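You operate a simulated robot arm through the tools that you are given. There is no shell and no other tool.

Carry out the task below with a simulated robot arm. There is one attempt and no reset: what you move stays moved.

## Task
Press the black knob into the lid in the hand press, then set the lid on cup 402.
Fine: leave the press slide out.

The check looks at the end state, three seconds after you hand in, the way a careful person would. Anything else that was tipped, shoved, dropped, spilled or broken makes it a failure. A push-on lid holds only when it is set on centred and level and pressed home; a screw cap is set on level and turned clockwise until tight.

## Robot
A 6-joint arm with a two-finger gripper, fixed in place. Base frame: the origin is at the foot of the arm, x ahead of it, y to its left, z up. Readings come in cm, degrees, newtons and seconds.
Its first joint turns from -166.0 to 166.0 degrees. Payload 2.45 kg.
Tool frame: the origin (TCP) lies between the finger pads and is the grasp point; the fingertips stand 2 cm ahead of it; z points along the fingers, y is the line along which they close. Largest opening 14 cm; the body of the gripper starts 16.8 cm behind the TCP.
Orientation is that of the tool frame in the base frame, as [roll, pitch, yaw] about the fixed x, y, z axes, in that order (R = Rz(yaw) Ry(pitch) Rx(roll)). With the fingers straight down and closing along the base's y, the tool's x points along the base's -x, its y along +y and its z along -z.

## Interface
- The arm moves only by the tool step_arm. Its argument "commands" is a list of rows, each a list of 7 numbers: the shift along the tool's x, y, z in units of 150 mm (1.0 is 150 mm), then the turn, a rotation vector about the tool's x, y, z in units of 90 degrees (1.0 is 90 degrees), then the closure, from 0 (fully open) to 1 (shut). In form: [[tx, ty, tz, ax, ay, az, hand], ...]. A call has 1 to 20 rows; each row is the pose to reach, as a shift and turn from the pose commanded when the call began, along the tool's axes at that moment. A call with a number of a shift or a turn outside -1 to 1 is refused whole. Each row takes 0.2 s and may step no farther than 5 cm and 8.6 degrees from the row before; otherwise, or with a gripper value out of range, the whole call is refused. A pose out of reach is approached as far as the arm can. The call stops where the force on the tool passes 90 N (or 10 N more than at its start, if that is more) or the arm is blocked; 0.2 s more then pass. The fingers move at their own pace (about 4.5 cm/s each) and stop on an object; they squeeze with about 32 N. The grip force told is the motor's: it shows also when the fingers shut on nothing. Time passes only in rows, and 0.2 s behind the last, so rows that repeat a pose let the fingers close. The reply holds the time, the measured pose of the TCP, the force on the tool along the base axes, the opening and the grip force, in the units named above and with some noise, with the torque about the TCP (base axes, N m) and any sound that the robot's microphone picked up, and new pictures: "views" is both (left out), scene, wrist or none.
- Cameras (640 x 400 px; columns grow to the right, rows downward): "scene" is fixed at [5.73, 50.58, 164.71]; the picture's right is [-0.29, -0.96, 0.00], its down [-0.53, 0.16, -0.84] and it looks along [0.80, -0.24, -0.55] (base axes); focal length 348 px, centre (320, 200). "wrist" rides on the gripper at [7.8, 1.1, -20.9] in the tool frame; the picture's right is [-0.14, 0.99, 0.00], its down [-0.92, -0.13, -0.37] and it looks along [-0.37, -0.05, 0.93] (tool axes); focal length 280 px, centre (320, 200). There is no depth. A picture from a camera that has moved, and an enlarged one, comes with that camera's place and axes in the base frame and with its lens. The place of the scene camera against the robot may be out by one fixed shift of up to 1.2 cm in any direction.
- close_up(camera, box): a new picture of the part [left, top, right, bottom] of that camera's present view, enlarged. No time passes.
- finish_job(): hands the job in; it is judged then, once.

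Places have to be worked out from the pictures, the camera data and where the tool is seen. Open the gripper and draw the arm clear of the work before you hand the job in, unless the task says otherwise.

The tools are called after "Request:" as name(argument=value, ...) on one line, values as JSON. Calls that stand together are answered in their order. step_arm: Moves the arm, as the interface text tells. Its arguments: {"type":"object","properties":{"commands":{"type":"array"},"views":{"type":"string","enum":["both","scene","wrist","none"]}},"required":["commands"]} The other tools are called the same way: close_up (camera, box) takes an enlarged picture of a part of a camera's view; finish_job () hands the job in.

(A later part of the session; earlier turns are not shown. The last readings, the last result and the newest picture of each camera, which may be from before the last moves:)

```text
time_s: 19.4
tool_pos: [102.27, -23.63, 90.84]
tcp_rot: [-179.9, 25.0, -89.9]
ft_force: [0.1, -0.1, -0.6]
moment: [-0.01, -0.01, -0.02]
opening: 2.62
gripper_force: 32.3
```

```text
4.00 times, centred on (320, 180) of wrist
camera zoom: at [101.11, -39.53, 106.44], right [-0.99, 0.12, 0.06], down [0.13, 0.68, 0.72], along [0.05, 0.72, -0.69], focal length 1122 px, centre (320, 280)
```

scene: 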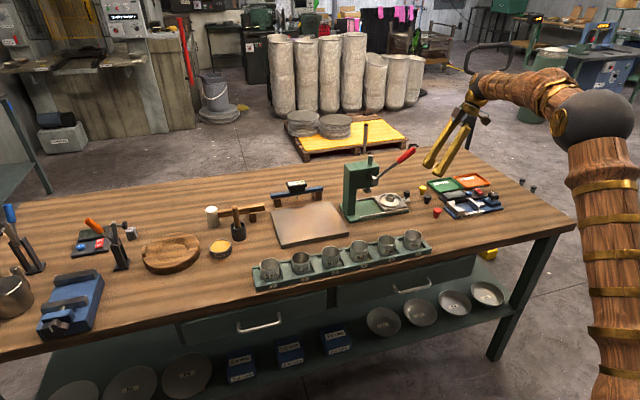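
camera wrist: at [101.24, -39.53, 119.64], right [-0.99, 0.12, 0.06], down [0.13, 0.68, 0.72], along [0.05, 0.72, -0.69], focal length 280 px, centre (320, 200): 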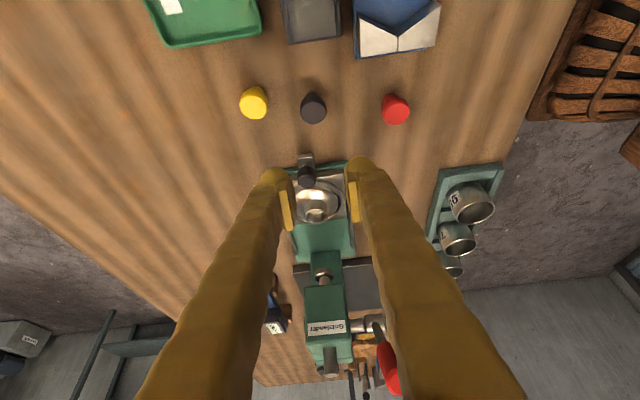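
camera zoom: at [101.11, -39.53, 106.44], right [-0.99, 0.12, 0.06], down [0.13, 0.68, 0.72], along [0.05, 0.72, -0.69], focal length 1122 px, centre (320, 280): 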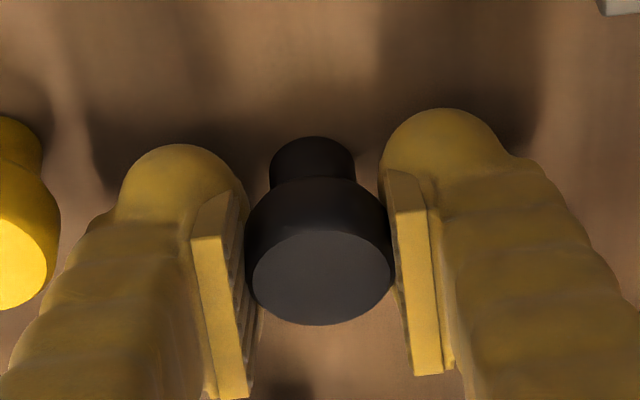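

The knob is gripped. I lift it straight up about 10 cm and check how it sits in the fingers.

Request:
step_arm(commands=[[-0.05, 0, -0.107, 0, 0, 0, 0.92], [-0.13, 0, -0.2788, 0, 0, 0, 0.92], [-0.22, 0, -0.4718, 0, 0, 0, 0.92], [-0.29, 0, -0.622, 0, 0, 0, 0.92], [-0.29, 0, -0.622, 0, 0, 0, 0.92]], views="both")

Request:
close_up(camera="wrist", box=[240, 130, 400, 230])

Request:
close_up(camera="scene", box=[390, 140, 470, 220])

```text
time_s: 20.6
tool_pos: [102.43, -23.53, 101.2]
tcp_rot: [180.0, 25.0, -90.0]
ft_force: [0.3, 0.6, -0.2]
moment: [0.01, 0.0, -0.02]
opening: 2.61
gripper_force: 31.5
camera wrist: at [101.13, -39.51, 116.83], right [-0.99, 0.12, 0.06], down [0.13, 0.68, 0.72], along [0.05, 0.72, -0.69], focal length 280 px, centre (320, 200)
```

scene: 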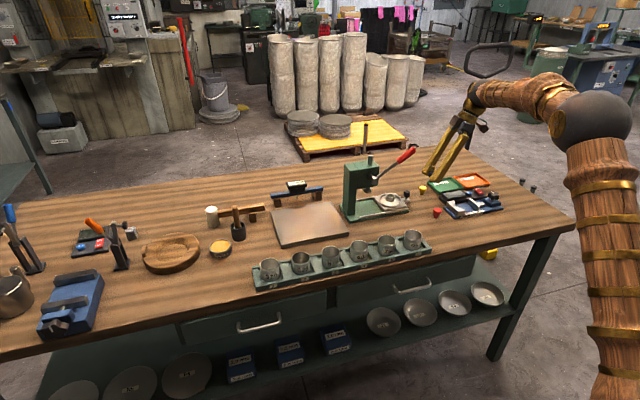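
wrist: 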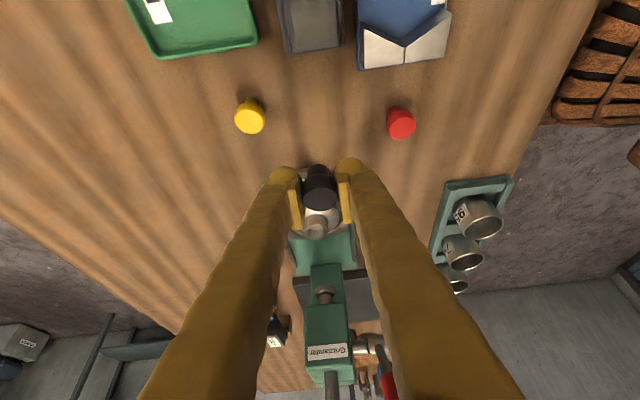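

```text
4.00 times, centred on (320, 180) of wrist
camera zoom: at [101.13, -39.51, 116.83], right [-0.99, 0.12, 0.06], down [0.13, 0.68, 0.72], along [0.05, 0.72, -0.69], focal length 1122 px, centre (320, 280)
```

zoom: 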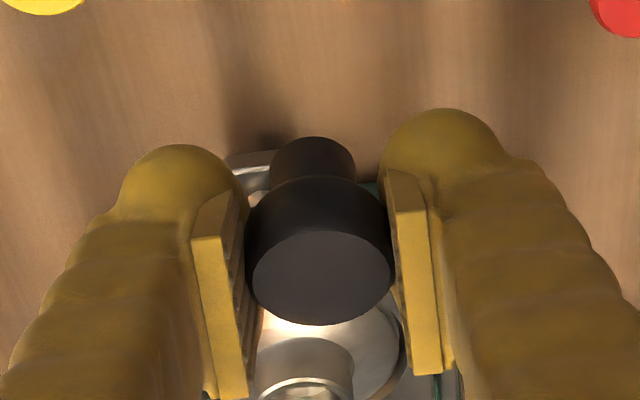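

```text
5.00 times, centred on (430, 180) of scene
camera zoom: at [5.73, 50.58, 164.71], right [-0.29, -0.96, 0.0], down [-0.53, 0.16, -0.84], along [0.8, -0.24, -0.55], focal length 1741 px, centre (-230, 300)
```

zoom: 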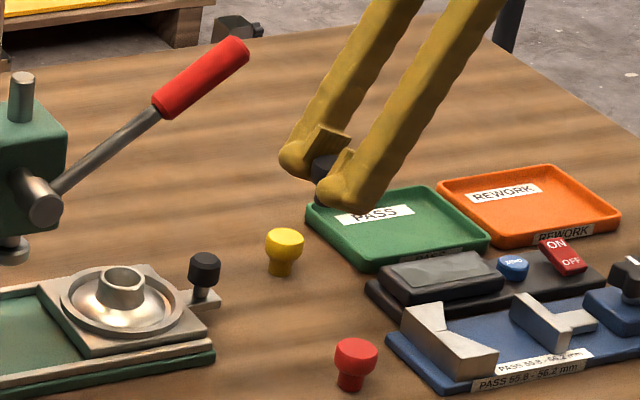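

The knob hasn't shifted in the grip. I take a closer look at the socket from here to refine its position.

Request:
close_up(camera="wrist", box=[272, 190, 368, 250])

Request:
close_up(camera="wrist", box=[270, 220, 430, 400])

```text
6.67 times, centred on (320, 220) of wrist
camera zoom: at [101.13, -39.51, 116.83], right [-0.99, 0.12, 0.06], down [0.13, 0.68, 0.72], along [0.05, 0.72, -0.69], focal length 1869 px, centre (320, 67)
```

zoom: 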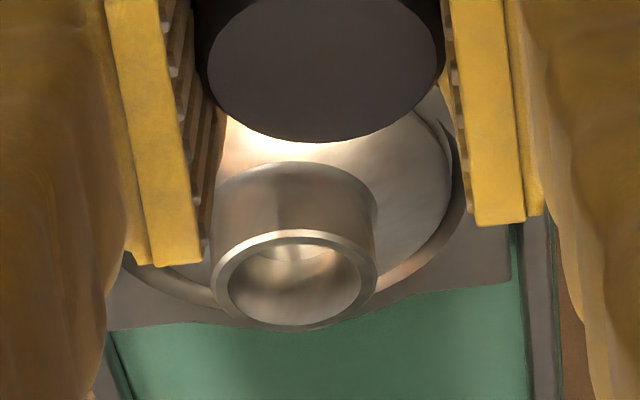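

```text
2.22 times, centred on (350, 310) of wrist
camera zoom: at [101.13, -39.51, 116.83], right [-0.99, 0.12, 0.06], down [0.13, 0.68, 0.72], along [0.05, 0.72, -0.69], focal length 623 px, centre (253, -44)
```

zoom: 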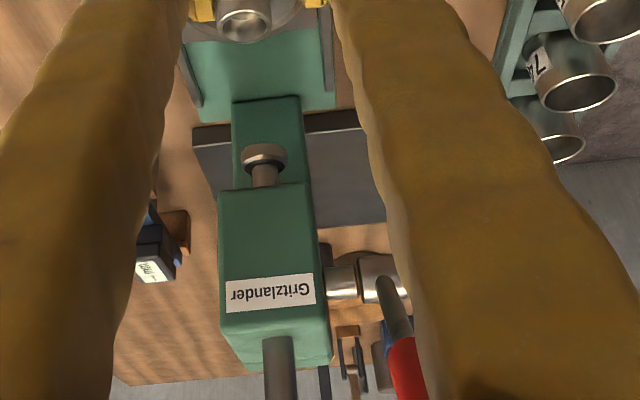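

Averaging the views, the socket centre is at (104.24, -8.36) with its rim at z≈93.2. I carry the knob over it, with the knob's bottom about 4 cm above the rim.

Request:
step_arm(commands=[[-0.2, -0.03, 0.1, 0, 0, 0, 0.92], [-0.4, -0.06, 0.21, 0, 0, 0, 0.92], [-0.6, -0.09, 0.32, 0, 0, 0, 0.92], [-0.8, -0.12, 0.425, 0, 0, 0, 0.92], [-0.8995, -0.1287, 0.4783, 0, 0, 0, 0.92], [-0.8995, -0.1287, 0.4783, 0, 0, 0, 0.92]], views="both")

Request:
close_up(camera="wrist", box=[240, 130, 400, 230])

Request:
close_up(camera="scene", box=[350, 140, 440, 220])

```text
time_s: 22.0
tool_pos: [104.13, -8.26, 100.26]
tcp_rot: [179.9, 25.1, -90.0]
ft_force: [0.8, 0.0, -1.4]
moment: [-0.01, 0.0, -0.01]
opening: 2.64
gripper_force: 31.8
camera wrist: at [103.01, -24.24, 115.98], right [-0.99, 0.12, 0.06], down [0.13, 0.68, 0.72], along [0.05, 0.72, -0.69], focal length 280 px, centre (320, 200)
```

scene: 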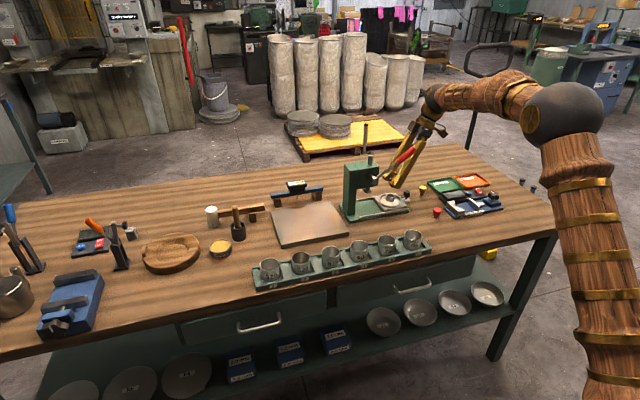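
wrist: 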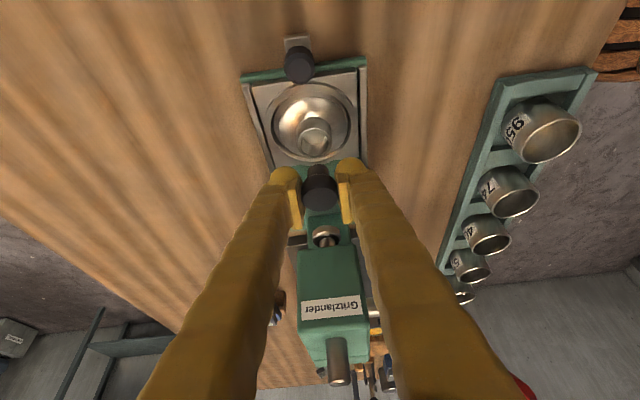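

```text
4.00 times, centred on (320, 180) of wrist
camera zoom: at [103.01, -24.24, 115.98], right [-0.99, 0.12, 0.06], down [0.13, 0.68, 0.72], along [0.05, 0.72, -0.69], focal length 1122 px, centre (320, 280)
```

zoom: 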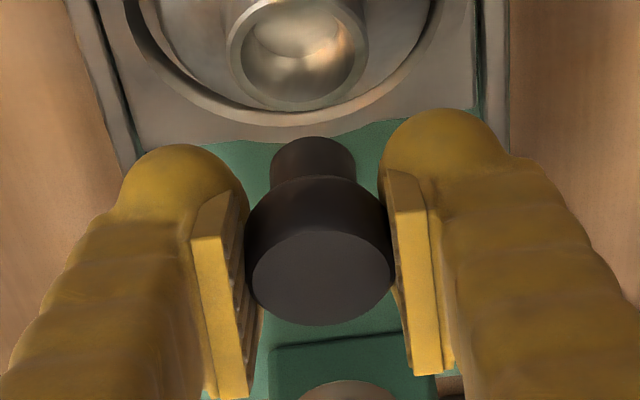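

```text
5.00 times, centred on (395, 180) of scene
camera zoom: at [5.73, 50.58, 164.71], right [-0.29, -0.96, 0.0], down [-0.53, 0.16, -0.84], along [0.8, -0.24, -0.55], focal length 1741 px, centre (-55, 300)
```

zoom: 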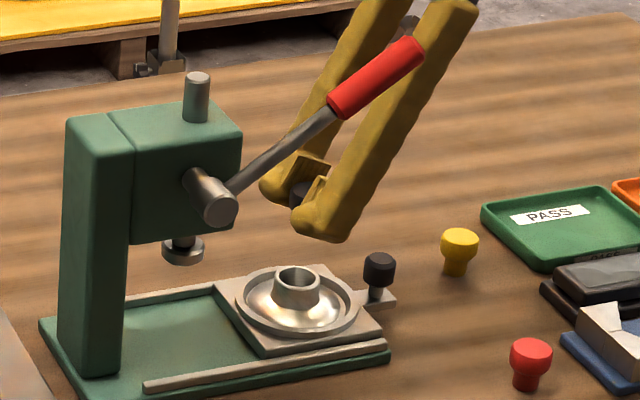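

The same picture shows both knob and socket, and they agree to about 1–2 mm. I apply a small correction and lower until the stem is just above the rim.

Request:
step_arm(commands=[[0.05, -0.0053, 0.1, 0, 0, 0, 0.92], [0.1018, -0.0053, 0.2026, 0, 0, 0, 0.92], [0.1018, -0.0053, 0.2026, 0, 0, 0, 0.92]], views="none")

Request:
close_up(camera="wrist", box=[240, 110, 400, 210])

Request:
close_up(camera="scene", box=[370, 170, 418, 210])

```text
time_s: 22.8
tool_pos: [104.23, -8.28, 97.1]
tcp_rot: [-180.0, 25.0, -90.0]
ft_force: [0.2, 0.1, 0.7]
moment: [-0.01, -0.01, 0.03]
opening: 2.62
gripper_force: 31.7
```

```text
4.00 times, centred on (320, 160) of wrist
camera zoom: at [103.1, -24.33, 112.56], right [-0.99, 0.12, 0.06], down [0.13, 0.68, 0.72], along [0.05, 0.72, -0.69], focal length 1122 px, centre (320, 360)
```

zoom: 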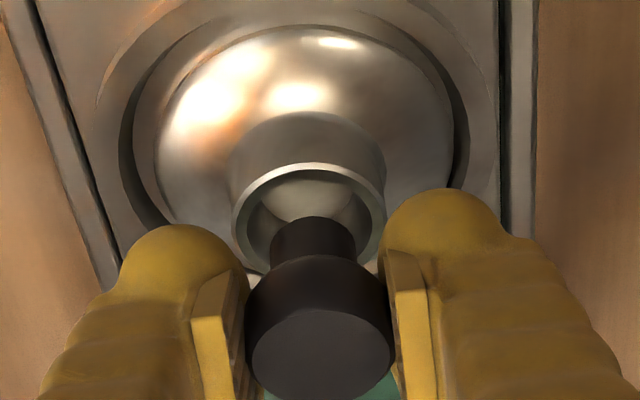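

```text
10.00 times, centred on (394, 190) of scene
camera zoom: at [5.73, 50.58, 164.71], right [-0.29, -0.96, 0.0], down [-0.53, 0.16, -0.84], along [0.8, -0.24, -0.55], focal length 3482 px, centre (-420, 300)
```

zoom: 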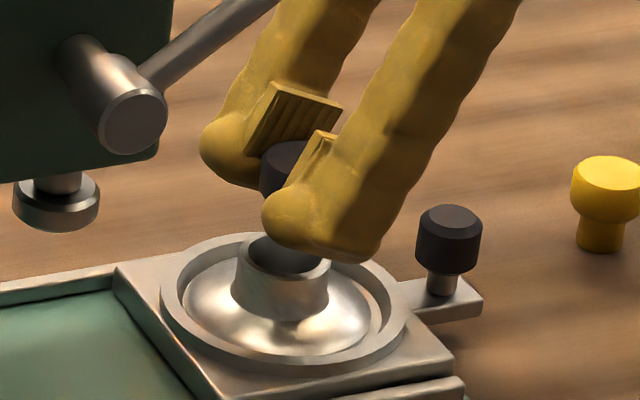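

The stem is centred over the socket mouth in the wrist view. I lower in small steps and watch the force, because the fingertips come close to the socket rim.

Request:
step_arm(commands=[[0.0141, 0, 0.0302, 0, 0, 0, 0.92], [0.0282, 0, 0.0604, 0, 0, 0, 0.92], [0.0282, 0, 0.0604, 0, 0, 0, 0.92]], views="none")

Request:
close_up(camera="wrist", box=[256, 130, 384, 210])

Request:
close_up(camera="scene", box=[376, 175, 412, 205])

```text
time_s: 23.6
tool_pos: [104.39, -8.31, 95.93]
tcp_rot: [-180.0, 24.9, -90.0]
ft_force: [0.3, -0.8, -0.7]
moment: [-0.01, 0.01, 0.05]
opening: 2.6
gripper_force: 32.1
```

```text
5.00 times, centred on (320, 170) of wrist
camera zoom: at [103.14, -24.33, 111.6], right [-0.99, 0.12, 0.06], down [0.13, 0.68, 0.72], along [0.05, 0.72, -0.69], focal length 1402 px, centre (320, 350)
```

zoom: 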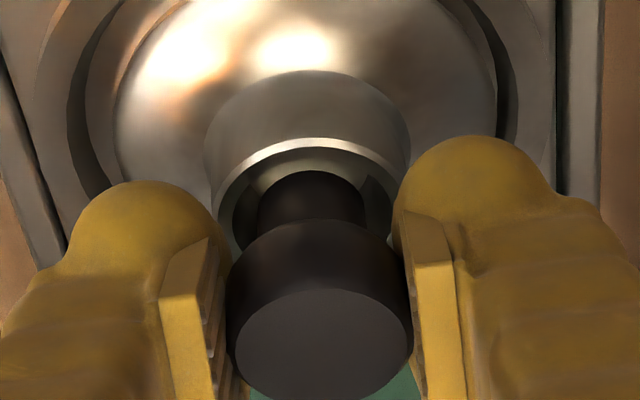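

```text
13.33 times, centred on (394, 190) of scene
camera zoom: at [5.73, 50.58, 164.71], right [-0.29, -0.96, 0.0], down [-0.53, 0.16, -0.84], along [0.8, -0.24, -0.55], focal length 4642 px, centre (-667, 333)
```

zoom: 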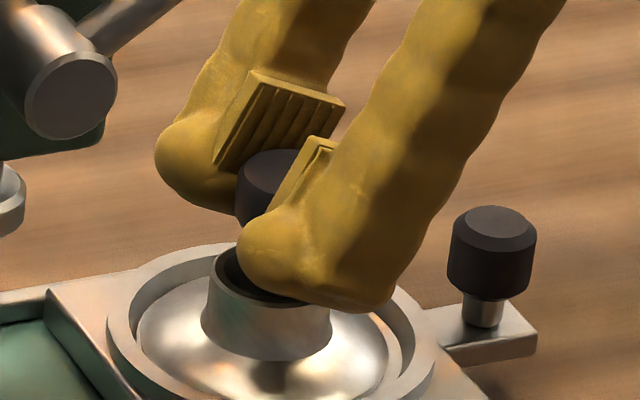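

The stem is centred in the socket mouth with even gaps on both sides. I keep lowering 3 mm at a time while watching the force.

Request:
step_arm(commands=[[0.0042, 0, 0.0091, 0, 0, 0, 0.92], [0.0085, 0, 0.0181, 0, 0, 0, 0.92], [0.0085, 0, 0.0181, 0, 0, 0, 0.92]], views="none")

Request:
step_arm(commands=[[0.0042, 0, 0.0091, 0, 0, 0, 0.92], [0.0085, 0, 0.0181, 0, 0, 0, 0.92], [0.0085, 0, 0.0181, 0, 0, 0, 0.92]], views="none")

Request:
close_up(camera="wrist", box=[256, 130, 384, 210])

Request:
close_up(camera="scene", box=[376, 175, 412, 205])

```text
time_s: 24.4
tool_pos: [104.3, -8.38, 95.65]
tcp_rot: [180.0, 25.0, -89.9]
ft_force: [0.5, -0.1, -0.5]
moment: [0.01, 0.03, -0.01]
opening: 2.59
gripper_force: 31.9
```

```text
time_s: 25.2
tool_pos: [104.33, -8.45, 95.4]
tcp_rot: [180.0, 25.0, -90.0]
ft_force: [0.5, -0.2, 2.7]
moment: [0.03, 0.01, -0.02]
opening: 2.61
gripper_force: 32.0
```

```text
5.00 times, centred on (320, 170) of wrist
camera zoom: at [103.09, -24.35, 111.0], right [-0.99, 0.12, 0.06], down [0.13, 0.68, 0.72], along [0.05, 0.72, -0.69], focal length 1402 px, centre (320, 350)
```

zoom: 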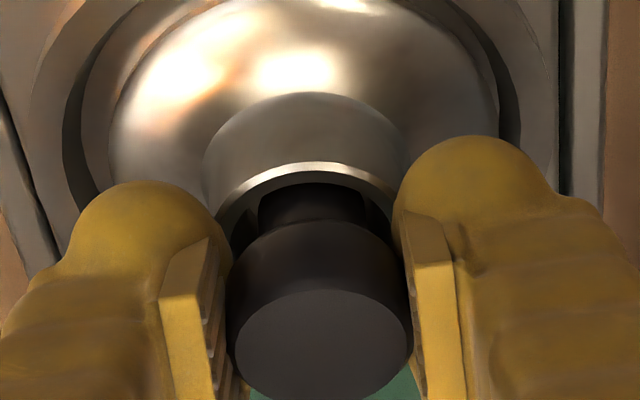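

```text
13.33 times, centred on (394, 190) of scene
camera zoom: at [5.73, 50.58, 164.71], right [-0.29, -0.96, 0.0], down [-0.53, 0.16, -0.84], along [0.8, -0.24, -0.55], focal length 4642 px, centre (-667, 333)
```

zoom: 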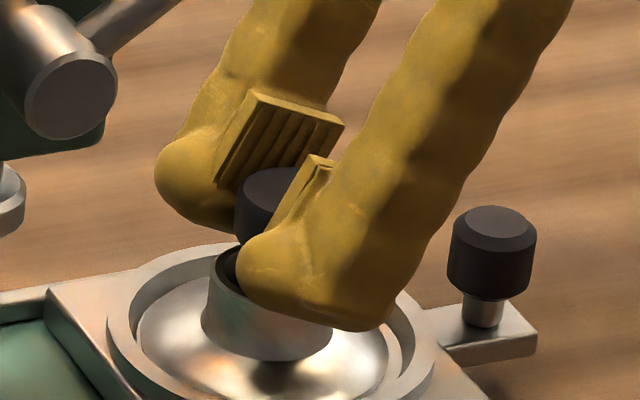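

The stem's end is now inside the socket and there is a light 2.7 N contact, probably the fingertips touching the rim. I open gently so the knob drops into the tapered hole.

Request:
step_arm(commands=[[-0.0014, 0, -0.003, 0, 0, 0, 0.92], [-0.0014, 0, -0.003, 0, 0, 0, 0.8], [-0.0014, 0, -0.003, 0, 0, 0, 0.76], [-0.0014, 0, -0.003, 0, 0, 0, 0.72], [-0.0014, 0, -0.003, 0, 0, 0, 0.7], [-0.0014, 0, -0.003, 0, 0, 0, 0.7]], views="none")

Request:
close_up(camera="wrist", box=[256, 130, 384, 210])

Request:
close_up(camera="scene", box=[376, 175, 412, 205])

```text
time_s: 26.6
tool_pos: [104.3, -8.27, 95.41]
tcp_rot: [180.0, 24.9, -90.0]
ft_force: [-0.9, -0.1, -0.4]
moment: [-0.01, 0.02, -0.01]
opening: 4.2
gripper_force: 0.1
```

```text
5.00 times, centred on (320, 170) of wrist
camera zoom: at [103.1, -24.35, 111.03], right [-0.99, 0.12, 0.06], down [0.13, 0.68, 0.72], along [0.05, 0.72, -0.69], focal length 1402 px, centre (320, 350)
```

zoom: 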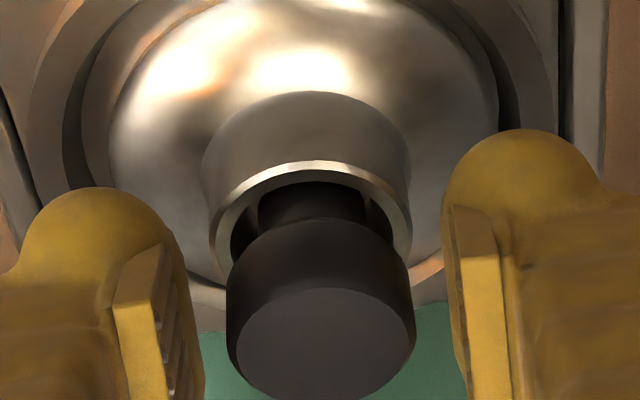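

```text
13.33 times, centred on (394, 190) of scene
camera zoom: at [5.73, 50.58, 164.71], right [-0.29, -0.96, 0.0], down [-0.53, 0.16, -0.84], along [0.8, -0.24, -0.55], focal length 4642 px, centre (-667, 333)
```

zoom: 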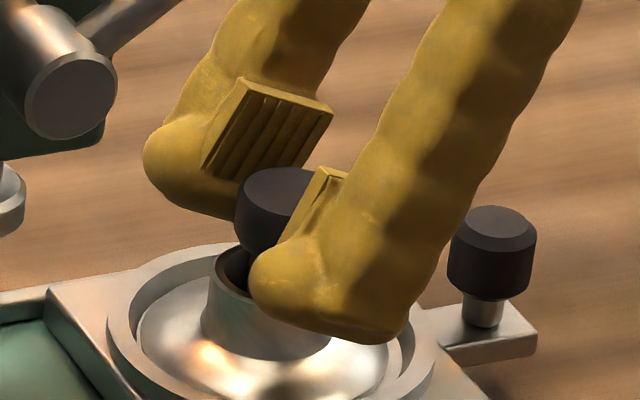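

The knob stands upright with its stem started in the socket, resting on the tight fit. I back the gripper out along its own axis and then inspect.

Request:
step_arm(commands=[[0, 0, -0.05, 0, 0, 0, 0.7], [0, 0, -0.15, 0, 0, 0, 0.7], [0, 0, -0.35, 0, 0, 0, 0.7], [0, 0, -0.6, 0, 0, 0, 0.7], [0, 0, -0.6, 0, 0, 0, 0.7]], views="both")

Request:
close_up(camera="wrist", box=[230, 110, 390, 230])

Request:
close_up(camera="scene", box=[365, 170, 425, 220])

```text
time_s: 27.8
tool_pos: [104.23, -12.22, 103.43]
tcp_rot: [-179.9, 25.0, -90.0]
ft_force: [-0.6, 0.8, 0.6]
moment: [-0.02, -0.02, -0.01]
opening: 4.21
gripper_force: 0.0
camera wrist: at [103.08, -28.19, 119.12], right [-0.99, 0.12, 0.06], down [0.13, 0.68, 0.72], along [0.05, 0.72, -0.69], focal length 280 px, centre (320, 200)
```

scene: 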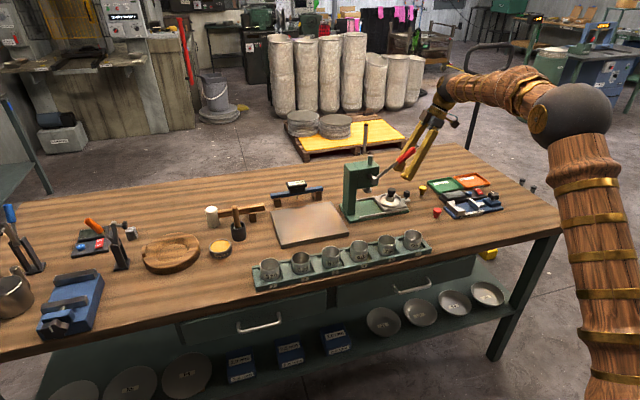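
wrist: 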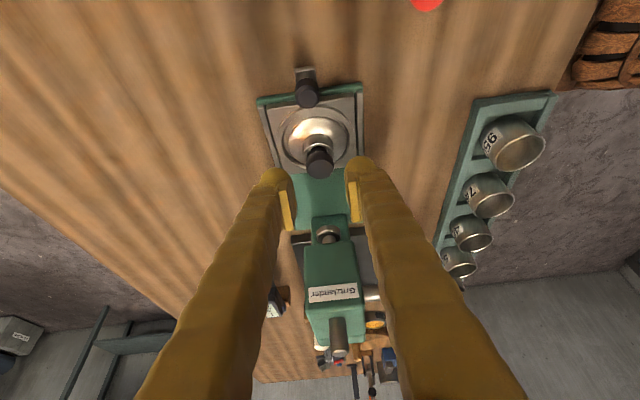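

```text
3.33 times, centred on (310, 170) of wrist
camera zoom: at [103.08, -28.19, 119.12], right [-0.99, 0.12, 0.06], down [0.13, 0.68, 0.72], along [0.05, 0.72, -0.69], focal length 935 px, centre (353, 300)
```

zoom: 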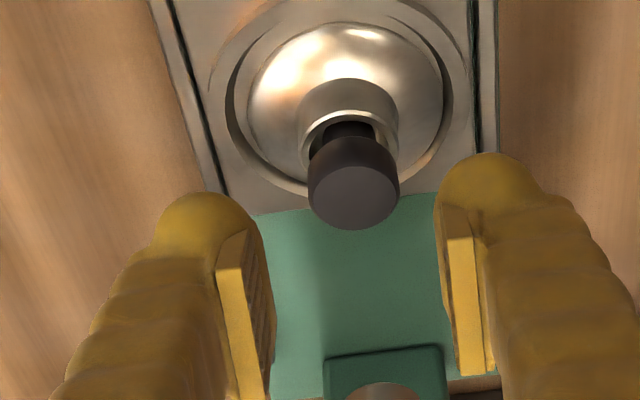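

```text
8.00 times, centred on (395, 195) of scene
camera zoom: at [5.73, 50.58, 164.71], right [-0.29, -0.96, 0.0], down [-0.53, 0.16, -0.84], along [0.8, -0.24, -0.55], focal length 2786 px, centre (-280, 240)
```

zoom: 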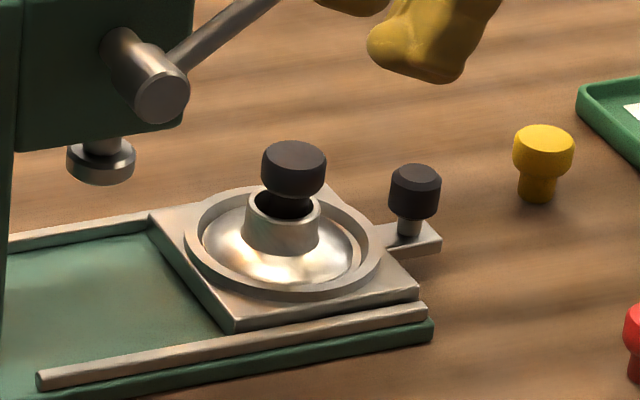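

Request:
close_up(camera="wrist", box=[288, 130, 352, 170])

Request:
close_up(camera="scene", box=[380, 180, 412, 204])

```text
10.00 times, centred on (320, 150) of wrist
camera zoom: at [103.08, -28.19, 119.12], right [-0.99, 0.12, 0.06], down [0.13, 0.68, 0.72], along [0.05, 0.72, -0.69], focal length 2804 px, centre (320, 700)
```

zoom: 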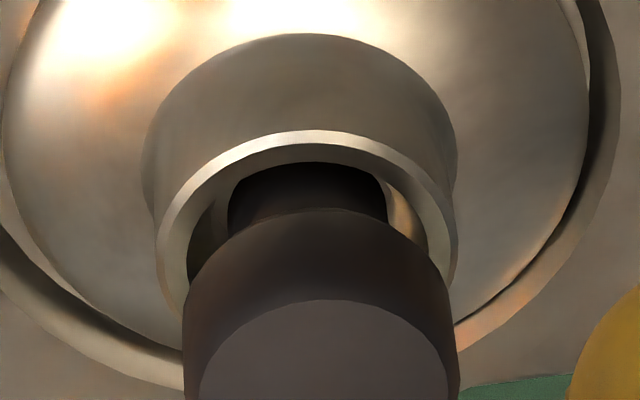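

```text
16.00 times, centred on (396, 192) of scene
camera zoom: at [5.73, 50.58, 164.71], right [-0.29, -0.96, 0.0], down [-0.53, 0.16, -0.84], along [0.8, -0.24, -0.55], focal length 5571 px, centre (-896, 328)
```

zoom: 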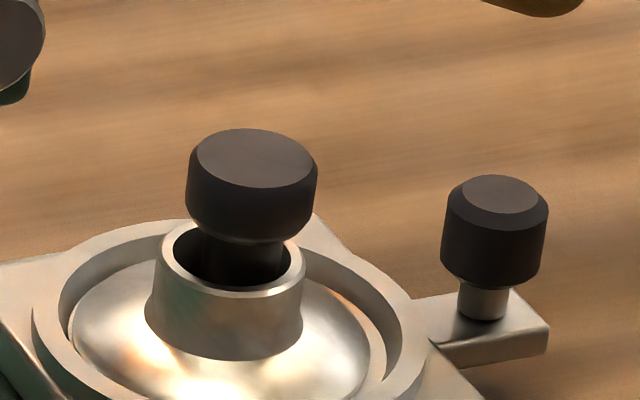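

Request:
close_up(camera="scene", box=[386, 186, 402, 198])

Request:
close_up(camera="wrist", box=[300, 138, 340, 180])

```text
16.00 times, centred on (394, 192) of scene
camera zoom: at [5.73, 50.58, 164.71], right [-0.29, -0.96, 0.0], down [-0.53, 0.16, -0.84], along [0.8, -0.24, -0.55], focal length 5571 px, centre (-864, 328)
```

zoom: 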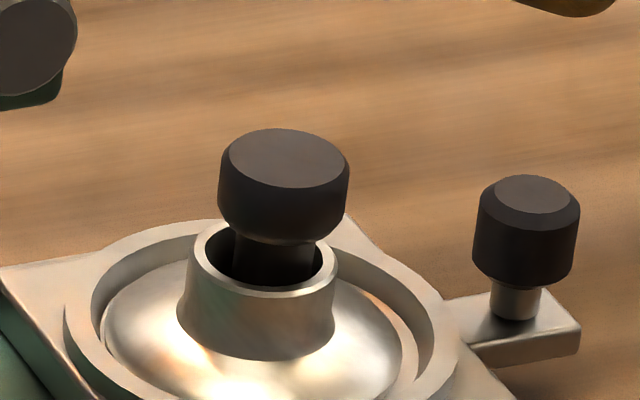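

```text
9.52 times, centred on (320, 159) of wrist
camera zoom: at [103.08, -28.19, 119.12], right [-0.99, 0.12, 0.06], down [0.13, 0.68, 0.72], along [0.05, 0.72, -0.69], focal length 2670 px, centre (320, 590)
```

zoom: 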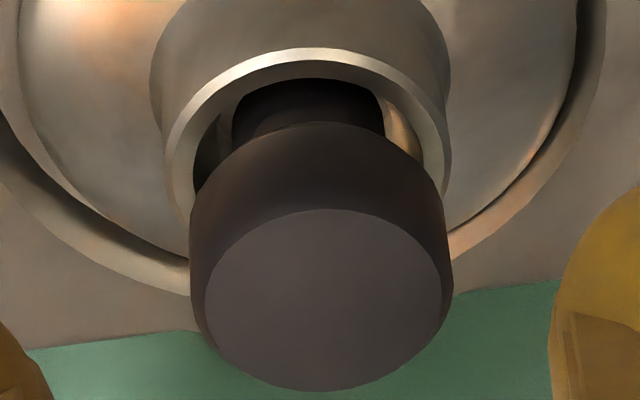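

In the scene view the stem stands upright but about 2 mm toward -y of the socket's centre. I go back to the same grip pose, regrasp, lift slightly, shift +2.3 mm in y and lower again so it seats deeper and centred.

Request:
step_arm(commands=[[0, 0, 0.25, 0, 0, 0, 0.7], [0, 0, 0.45, 0, 0, 0, 0.7], [0, 0, 0.55, 0, 0, 0, 0.7], [0, 0, 0.6, 0, 0, 0, 0.7], [0, 0, 0.6, 0, 0, 0, 0.8], [0, 0, 0.6, 0, 0, 0, 0.92], [0, 0, 0.6, 0, 0, 0, 0.92], [0, 0, 0.6, 0, 0, 0, 0.92]], views="none")

Request:
close_up(camera="wrist", box=[256, 130, 384, 210])

```text
time_s: 29.6
tool_pos: [104.25, -8.6, 95.39]
tcp_rot: [180.0, 25.0, -90.1]
ft_force: [-0.6, 0.4, 1.5]
moment: [-0.03, 0.0, 0.01]
opening: 2.64
gripper_force: 32.1
```

```text
5.00 times, centred on (320, 170) of wrist
camera zoom: at [103.09, -24.35, 111.05], right [-0.99, 0.12, 0.06], down [0.13, 0.68, 0.72], along [0.05, 0.72, -0.69], focal length 1402 px, centre (320, 350)
```

zoom: 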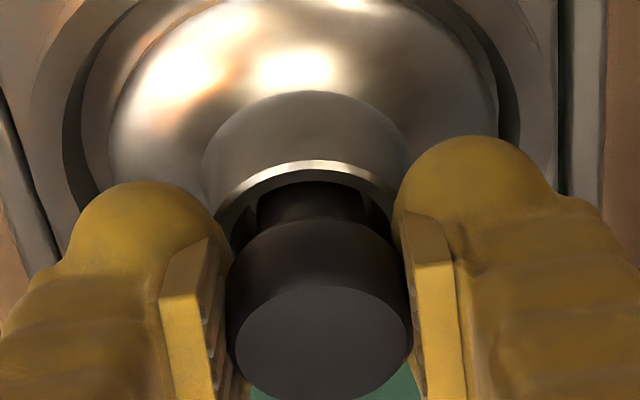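

Regrasped. Now I lift 3 mm, shift +2.3 mm in y, and lower 5 mm with a force check.

Request:
step_arm(commands=[[-0.00845, 0, -0.0181, 0, 0, 0, 0.92], [-0.0224, 0, -0.0116, 0, 0, 0, 0.92], [-0.0224, 0, -0.0116, 0, 0, 0, 0.92], [-0.0139, 0, 0.0065, 0, 0, 0, 0.92], [-0.0083, 0, 0.0186, 0, 0, 0, 0.92], [-0.0083, 0, 0.0186, 0, 0, 0, 0.92]], views="none")

Request:
close_up(camera="wrist", box=[256, 130, 384, 210])

Request:
close_up(camera="scene", box=[376, 175, 412, 205])

```text
time_s: 31.0
tool_pos: [104.37, -8.11, 95.38]
tcp_rot: [-179.9, 25.1, -90.0]
ft_force: [0.0, -0.5, 19.1]
moment: [0.02, 0.0, -0.05]
opening: 2.59
gripper_force: 31.8
```

```text
5.00 times, centred on (320, 170) of wrist
camera zoom: at [103.13, -24.11, 110.97], right [-0.99, 0.12, 0.06], down [0.13, 0.68, 0.72], along [0.05, 0.72, -0.69], focal length 1402 px, centre (320, 350)
```

zoom: 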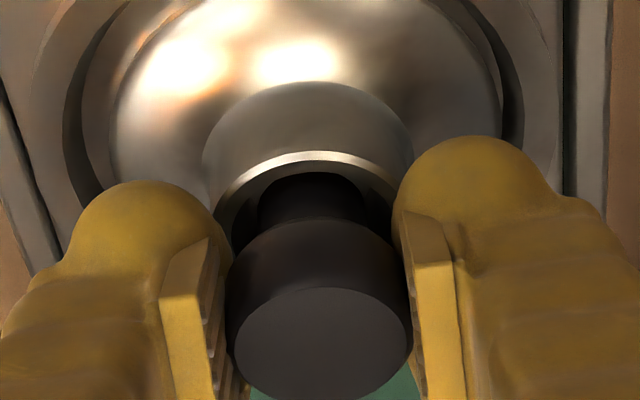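

```text
13.33 times, centred on (394, 190) of scene
camera zoom: at [5.73, 50.58, 164.71], right [-0.29, -0.96, 0.0], down [-0.53, 0.16, -0.84], along [0.8, -0.24, -0.55], focal length 4642 px, centre (-667, 333)
```

zoom: 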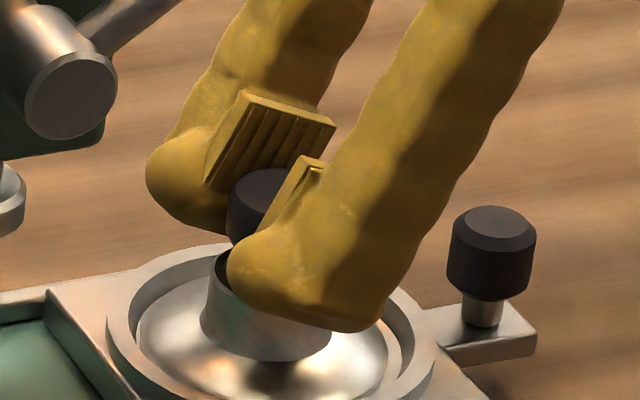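

Contact came at the same height again (19 N), so the stem rests on a flat internal seat and is now centred. I relieve the pressure and release.

Request:
step_arm(commands=[[-0.0048, 0, -0.0103, 0, 0, 0, 0.92], [-0.0048, 0, -0.0103, 0, 0, 0, 0.92], [-0.0048, 0, -0.0103, 0, 0, 0, 0.8], [-0.0048, 0, -0.0103, 0, 0, 0, 0.76], [-0.0048, 0, -0.0103, 0, 0, 0, 0.7], [-0.0048, 0, -0.0103, 0, 0, 0, 0.7], [-0.0048, 0, -0.1, 0, 0, 0, 0.7], [-0.0048, 0, -0.3, 0, 0, 0, 0.7], [-0.0048, 0, -0.61, 0, 0, 0, 0.7], [-0.0048, 0, -0.61, 0, 0, 0, 0.7]], views="none")

Request:
close_up(camera="scene", box=[386, 186, 402, 198])

Request:
close_up(camera="wrist", box=[230, 80, 430, 205])

```text
time_s: 33.2
tool_pos: [104.25, -11.89, 103.65]
tcp_rot: [180.0, 25.0, -89.9]
ft_force: [0.0, -0.1, -0.1]
moment: [-0.02, -0.01, 0.01]
opening: 4.21
gripper_force: 0.0
```

```text
16.00 times, centred on (394, 192) of scene
camera zoom: at [5.73, 50.58, 164.71], right [-0.29, -0.96, 0.0], down [-0.53, 0.16, -0.84], along [0.8, -0.24, -0.55], focal length 5571 px, centre (-864, 328)
```

zoom: 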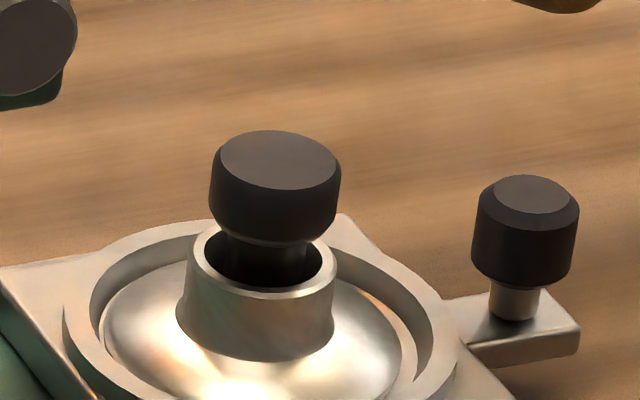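

```text
3.20 times, centred on (330, 142) of wrist
camera zoom: at [103.2, -27.95, 119.18], right [-0.99, 0.12, 0.06], down [0.13, 0.68, 0.72], along [0.05, 0.72, -0.69], focal length 897 px, centre (288, 384)
```

zoom: 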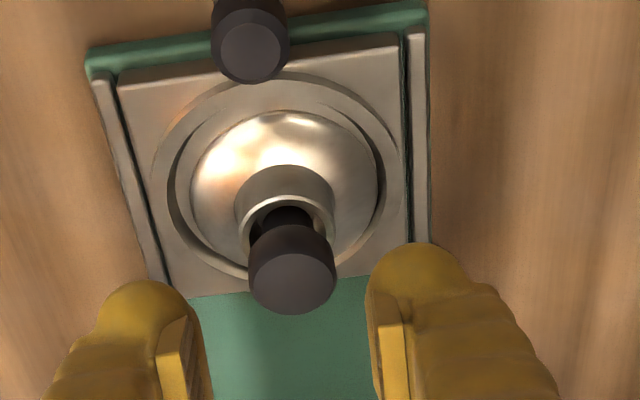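

The knob is now centred in the socket. The slide handle's top is at about (104.5, -15.35, 93.4). I move above it with the fingers straddling it.

Request:
step_arm(commands=[[0.18, -0.007, 0.03, 0, 0, 0, 0.7], [0.3662, -0.0133, 0.15, 0, 0, 0, 0.7], [0.3662, -0.0133, 0.2411, 0, 0, 0, 0.7], [0.3662, -0.0133, 0.2411, 0, 0, 0, 0.7]], views="both")

Request:
close_up(camera="wrist", box=[240, 110, 400, 210])

Request:
close_up(camera="scene", box=[376, 170, 424, 210])

```text
time_s: 34.2
tool_pos: [104.56, -15.54, 97.76]
tcp_rot: [-179.9, 25.0, -89.9]
ft_force: [-0.2, 0.3, -0.4]
moment: [0.0, 0.0, -0.02]
opening: 4.18
gripper_force: 0.0
camera wrist: at [103.38, -31.39, 113.51], right [-0.99, 0.12, 0.06], down [0.13, 0.68, 0.72], along [0.05, 0.72, -0.69], focal length 280 px, centre (320, 200)
```

scene: 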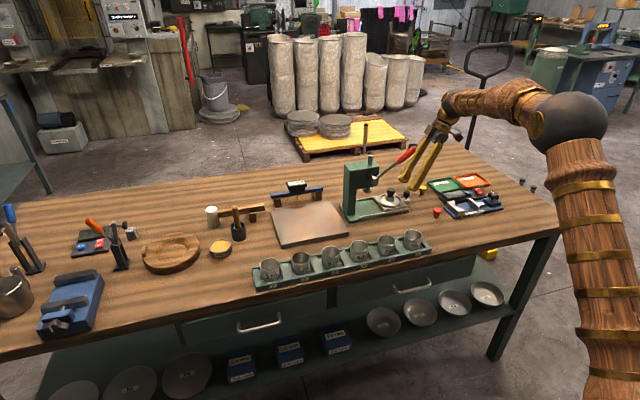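
wrist: 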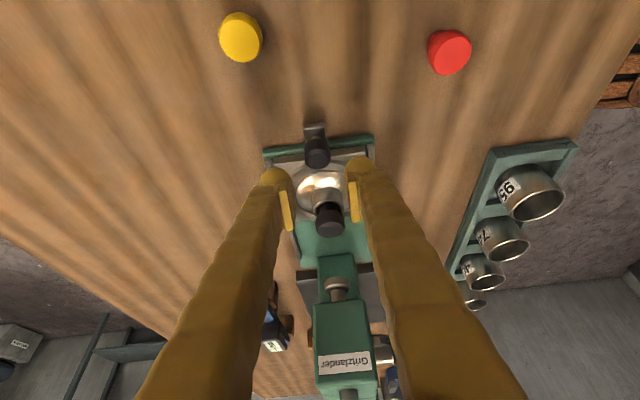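

```text
4.00 times, centred on (320, 160) of wrist
camera zoom: at [103.38, -31.39, 113.51], right [-0.99, 0.12, 0.06], down [0.13, 0.68, 0.72], along [0.05, 0.72, -0.69], focal length 1122 px, centre (320, 360)
```

zoom: 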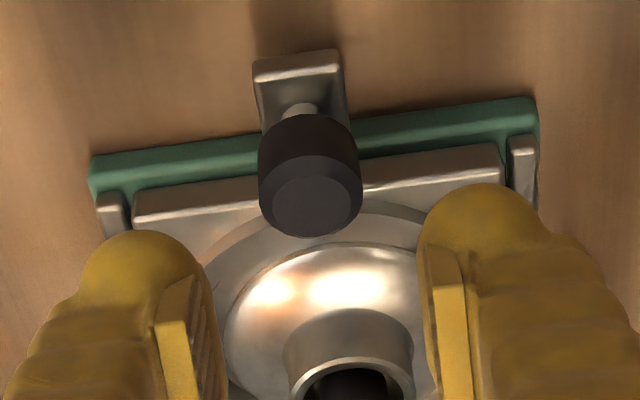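

```text
10.00 times, centred on (400, 190) of scene
camera zoom: at [5.73, 50.58, 164.71], right [-0.29, -0.96, 0.0], down [-0.53, 0.16, -0.84], along [0.8, -0.24, -0.55], focal length 3482 px, centre (-480, 300)
```

zoom: 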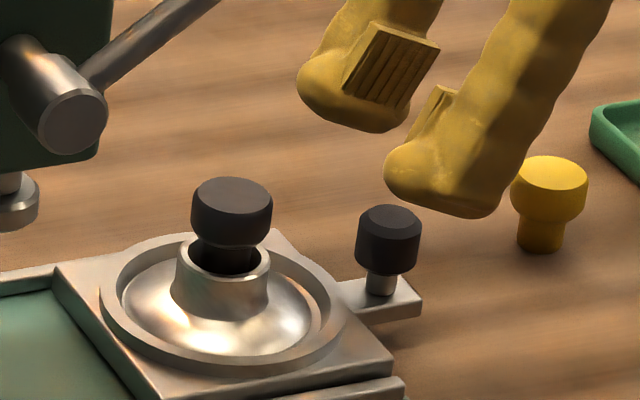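

The handle is centred at about (104.45, -15.3) with its top at 93.4. I lower so the fingertips straddle its head at TCP z≈93.3, above the tab.

Request:
step_arm(commands=[[0.04, 0.003, 0.09, 0, 0, 0, 0.7], [0.08, 0.003, 0.18, 0, 0, 0, 0.7], [0.105, 0.003, 0.24, 0, 0, 0, 0.7], [0.1194, 0.003, 0.2717, 0, 0, 0, 0.7], [0.1194, 0.003, 0.2717, 0, 0, 0, 0.7]], views="none")

Request:
close_up(camera="wrist", box=[240, 130, 400, 230])

Request:
close_up(camera="scene", box=[376, 170, 424, 210])

```text
time_s: 35.4
tool_pos: [104.48, -15.29, 93.58]
tcp_rot: [180.0, 25.1, -90.0]
ft_force: [-0.1, 0.3, 0.1]
moment: [-0.01, 0.0, 0.01]
opening: 4.21
gripper_force: 0.1
```

```text
4.00 times, centred on (320, 180) of wrist
camera zoom: at [103.34, -31.23, 109.08], right [-0.99, 0.12, 0.06], down [0.13, 0.68, 0.72], along [0.05, 0.72, -0.69], focal length 1122 px, centre (320, 280)
```

zoom: 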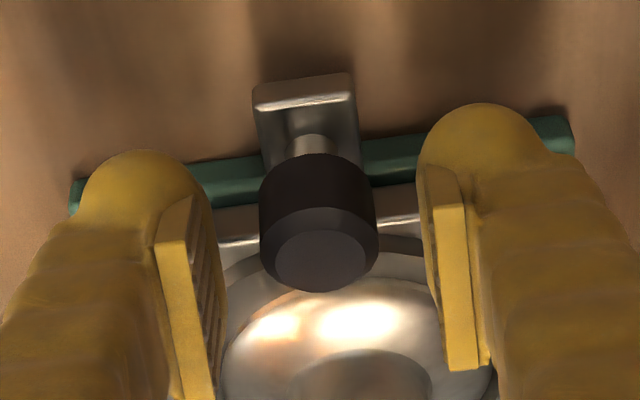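

```text
10.00 times, centred on (400, 190) of scene
camera zoom: at [5.73, 50.58, 164.71], right [-0.29, -0.96, 0.0], down [-0.53, 0.16, -0.84], along [0.8, -0.24, -0.55], focal length 3482 px, centre (-480, 300)
```

zoom: 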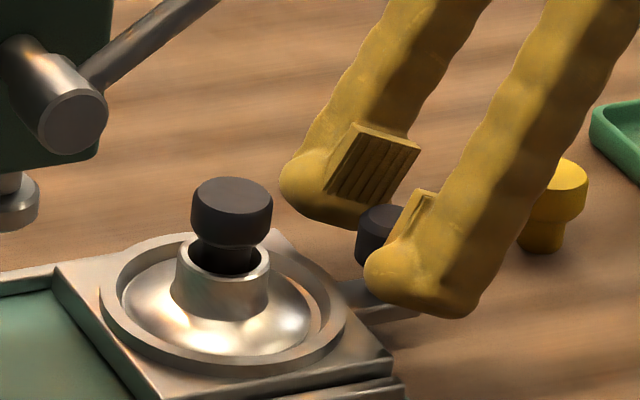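

The handle is centred between the pads. I lower another 3 mm and close on it.

Request:
step_arm(commands=[[0.0085, 0, 0.018, 0, 0, 0, 0.75], [0.0085, 0, 0.018, 0, 0, 0, 0.85], [0.0085, 0, 0.018, 0, 0, 0, 0.95], [0.0085, 0, 0.018, 0, 0, 0, 0.95], [0.0085, 0, 0.018, 0, 0, 0, 0.95]], views="none")

Request:
close_up(camera="wrist", box=[240, 130, 400, 230])

Request:
close_up(camera="scene", box=[376, 170, 424, 210])

```text
time_s: 36.6
tool_pos: [104.58, -15.44, 93.24]
tcp_rot: [-180.0, 25.0, -90.0]
ft_force: [-1.7, 0.0, -1.0]
moment: [0.0, -0.01, 0.03]
opening: 2.28
gripper_force: 44.7
```

```text
4.00 times, centred on (320, 180) of wrist
camera zoom: at [103.32, -31.25, 108.79], right [-0.99, 0.12, 0.06], down [0.13, 0.68, 0.72], along [0.05, 0.72, -0.69], focal length 1122 px, centre (320, 280)
```

zoom: 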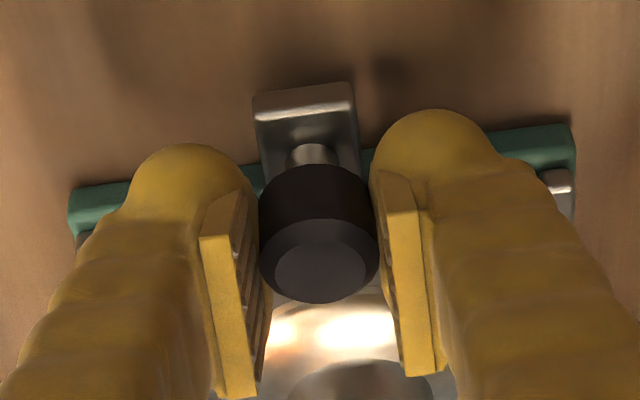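

```text
10.00 times, centred on (400, 190) of scene
camera zoom: at [5.73, 50.58, 164.71], right [-0.29, -0.96, 0.0], down [-0.53, 0.16, -0.84], along [0.8, -0.24, -0.55], focal length 3482 px, centre (-480, 300)
```

zoom: 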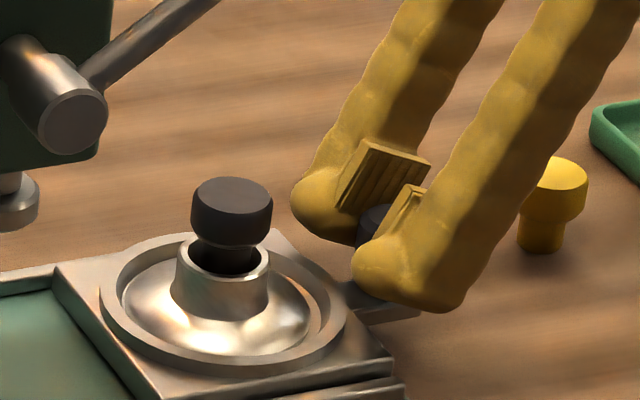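

The handle is held. At 25° tilt the gripper body would pass within about 1 cm of the lever end at full travel, so I open slightly, increase the tilt to 40° about the handle, and regrip.

Request:
step_arm(commands=[[0, 0, 0, 0, 0, 0, 0.78], [0, 0, 0, 0, 0, 0, 0.74], [-0.003, 0, -0.006, 0, -0.08, 0, 0.74], [-0.003, 0, -0.006, 0, -0.1667, 0, 0.74], [-0.003, 0, -0.006, 0, -0.1667, 0, 0.74]], views="none")

Request:
close_up(camera="wrist", box=[240, 130, 400, 230])

Request:
close_up(camera="scene", box=[376, 170, 424, 210])

```text
time_s: 37.8
tool_pos: [104.42, -15.22, 93.35]
tcp_rot: [180.0, 40.1, -90.0]
ft_force: [0.1, 0.0, -0.6]
moment: [0.0, 0.0, 0.01]
opening: 3.64
gripper_force: 0.1
```

```text
4.00 times, centred on (320, 180) of wrist
camera zoom: at [103.29, -34.78, 104.24], right [-0.99, 0.11, 0.09], down [0.13, 0.47, 0.87], along [0.05, 0.88, -0.48], focal length 1122 px, centre (320, 280)
```

zoom: 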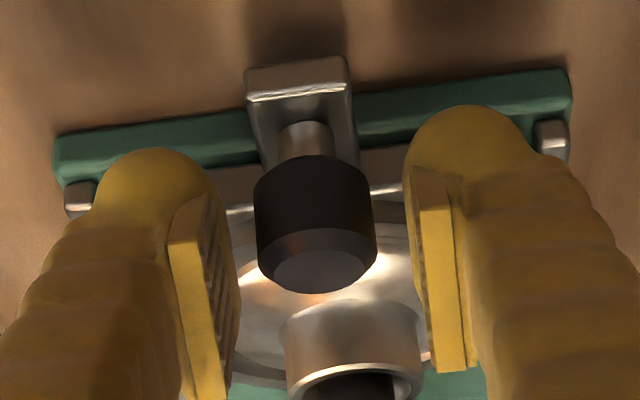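

```text
10.00 times, centred on (400, 190) of scene
camera zoom: at [5.73, 50.58, 164.71], right [-0.29, -0.96, 0.0], down [-0.53, 0.16, -0.84], along [0.8, -0.24, -0.55], focal length 3482 px, centre (-480, 300)
```

zoom: 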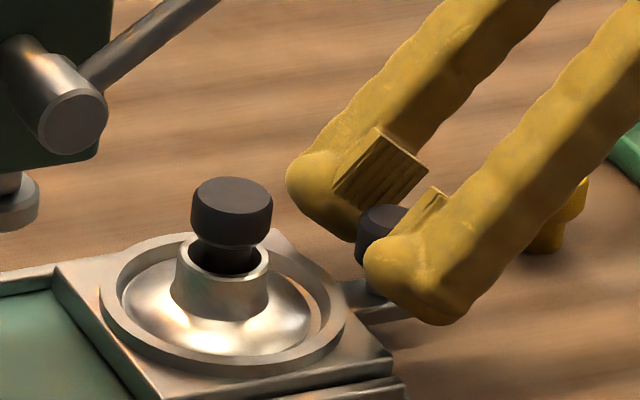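

Clear at 40°. I close on the handle again and then push the slide +y slowly, first about 2 cm.

Request:
step_arm(commands=[[0, 0, 0, 0, 0, 0, 0.85], [0, 0, 0, 0, 0, 0, 0.95], [0, 0, 0, 0, 0, 0, 0.95], [0, 0, 0, 0, 0, 0, 0.95], [-0.0102, 0, 0.0086, 0, 0, 0, 0.95], [-0.0306, 0, 0.0257, 0, 0, 0, 0.95], [-0.0562, 0, 0.0471, 0, 0, 0, 0.95], [-0.0817, 0, 0.0686, 0, 0, 0, 0.95], [-0.1021, 0, 0.0857, 0, 0, 0, 0.95], [-0.1021, 0, 0.0857, 0, 0, 0, 0.95]], views="none")

Request:
close_up(camera="wrist", box=[240, 130, 400, 230])

Request:
close_up(camera="scene", box=[360, 140, 440, 210])

```text
time_s: 40.0
tool_pos: [104.49, -13.25, 93.26]
tcp_rot: [-180.0, 40.1, -90.1]
ft_force: [17.4, -0.6, -0.5]
moment: [0.06, -0.26, -0.01]
opening: 2.27
gripper_force: 45.1
```

```text
4.00 times, centred on (320, 180) of wrist
camera zoom: at [103.3, -32.77, 104.25], right [-0.99, 0.11, 0.09], down [0.13, 0.47, 0.87], along [0.05, 0.88, -0.48], focal length 1122 px, centre (320, 280)
```

zoom: 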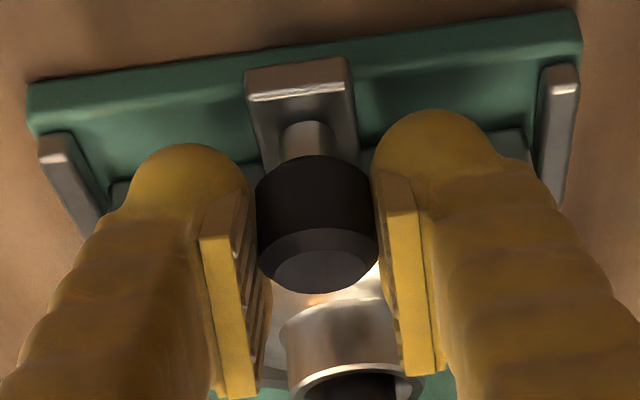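

```text
5.71 times, centred on (400, 175) of scene
camera zoom: at [5.73, 50.58, 164.71], right [-0.29, -0.96, 0.0], down [-0.53, 0.16, -0.84], along [0.8, -0.24, -0.55], focal length 1990 px, centre (-137, 343)
```

zoom: 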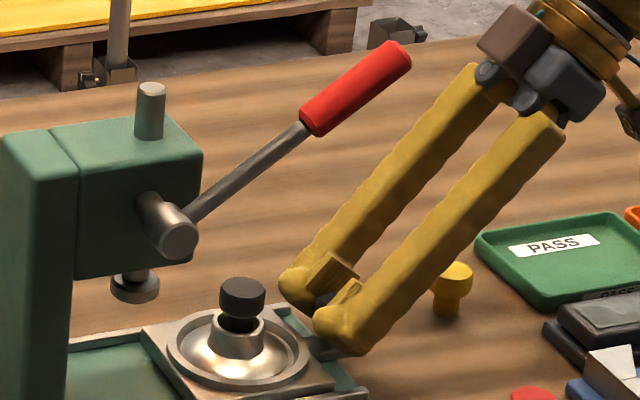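

The slide moves and the knob stays upright, but a 17 N side force in +x shows the track angles slightly toward +x. I nudge +x by 1 mm to see how that force changes.

Request:
step_arm(commands=[[0, -0.0067, 0, 0, 0, 0, 0.95], [0, -0.0067, 0, 0, 0, 0, 0.95]], views="none")

```text
time_s: 40.6
tool_pos: [104.52, -13.18, 93.23]
tcp_rot: [179.9, 40.0, -90.0]
ft_force: [-8.3, -0.1, 3.7]
moment: [0.0, 0.12, -0.05]
opening: 2.28
gripper_force: 45.6
```

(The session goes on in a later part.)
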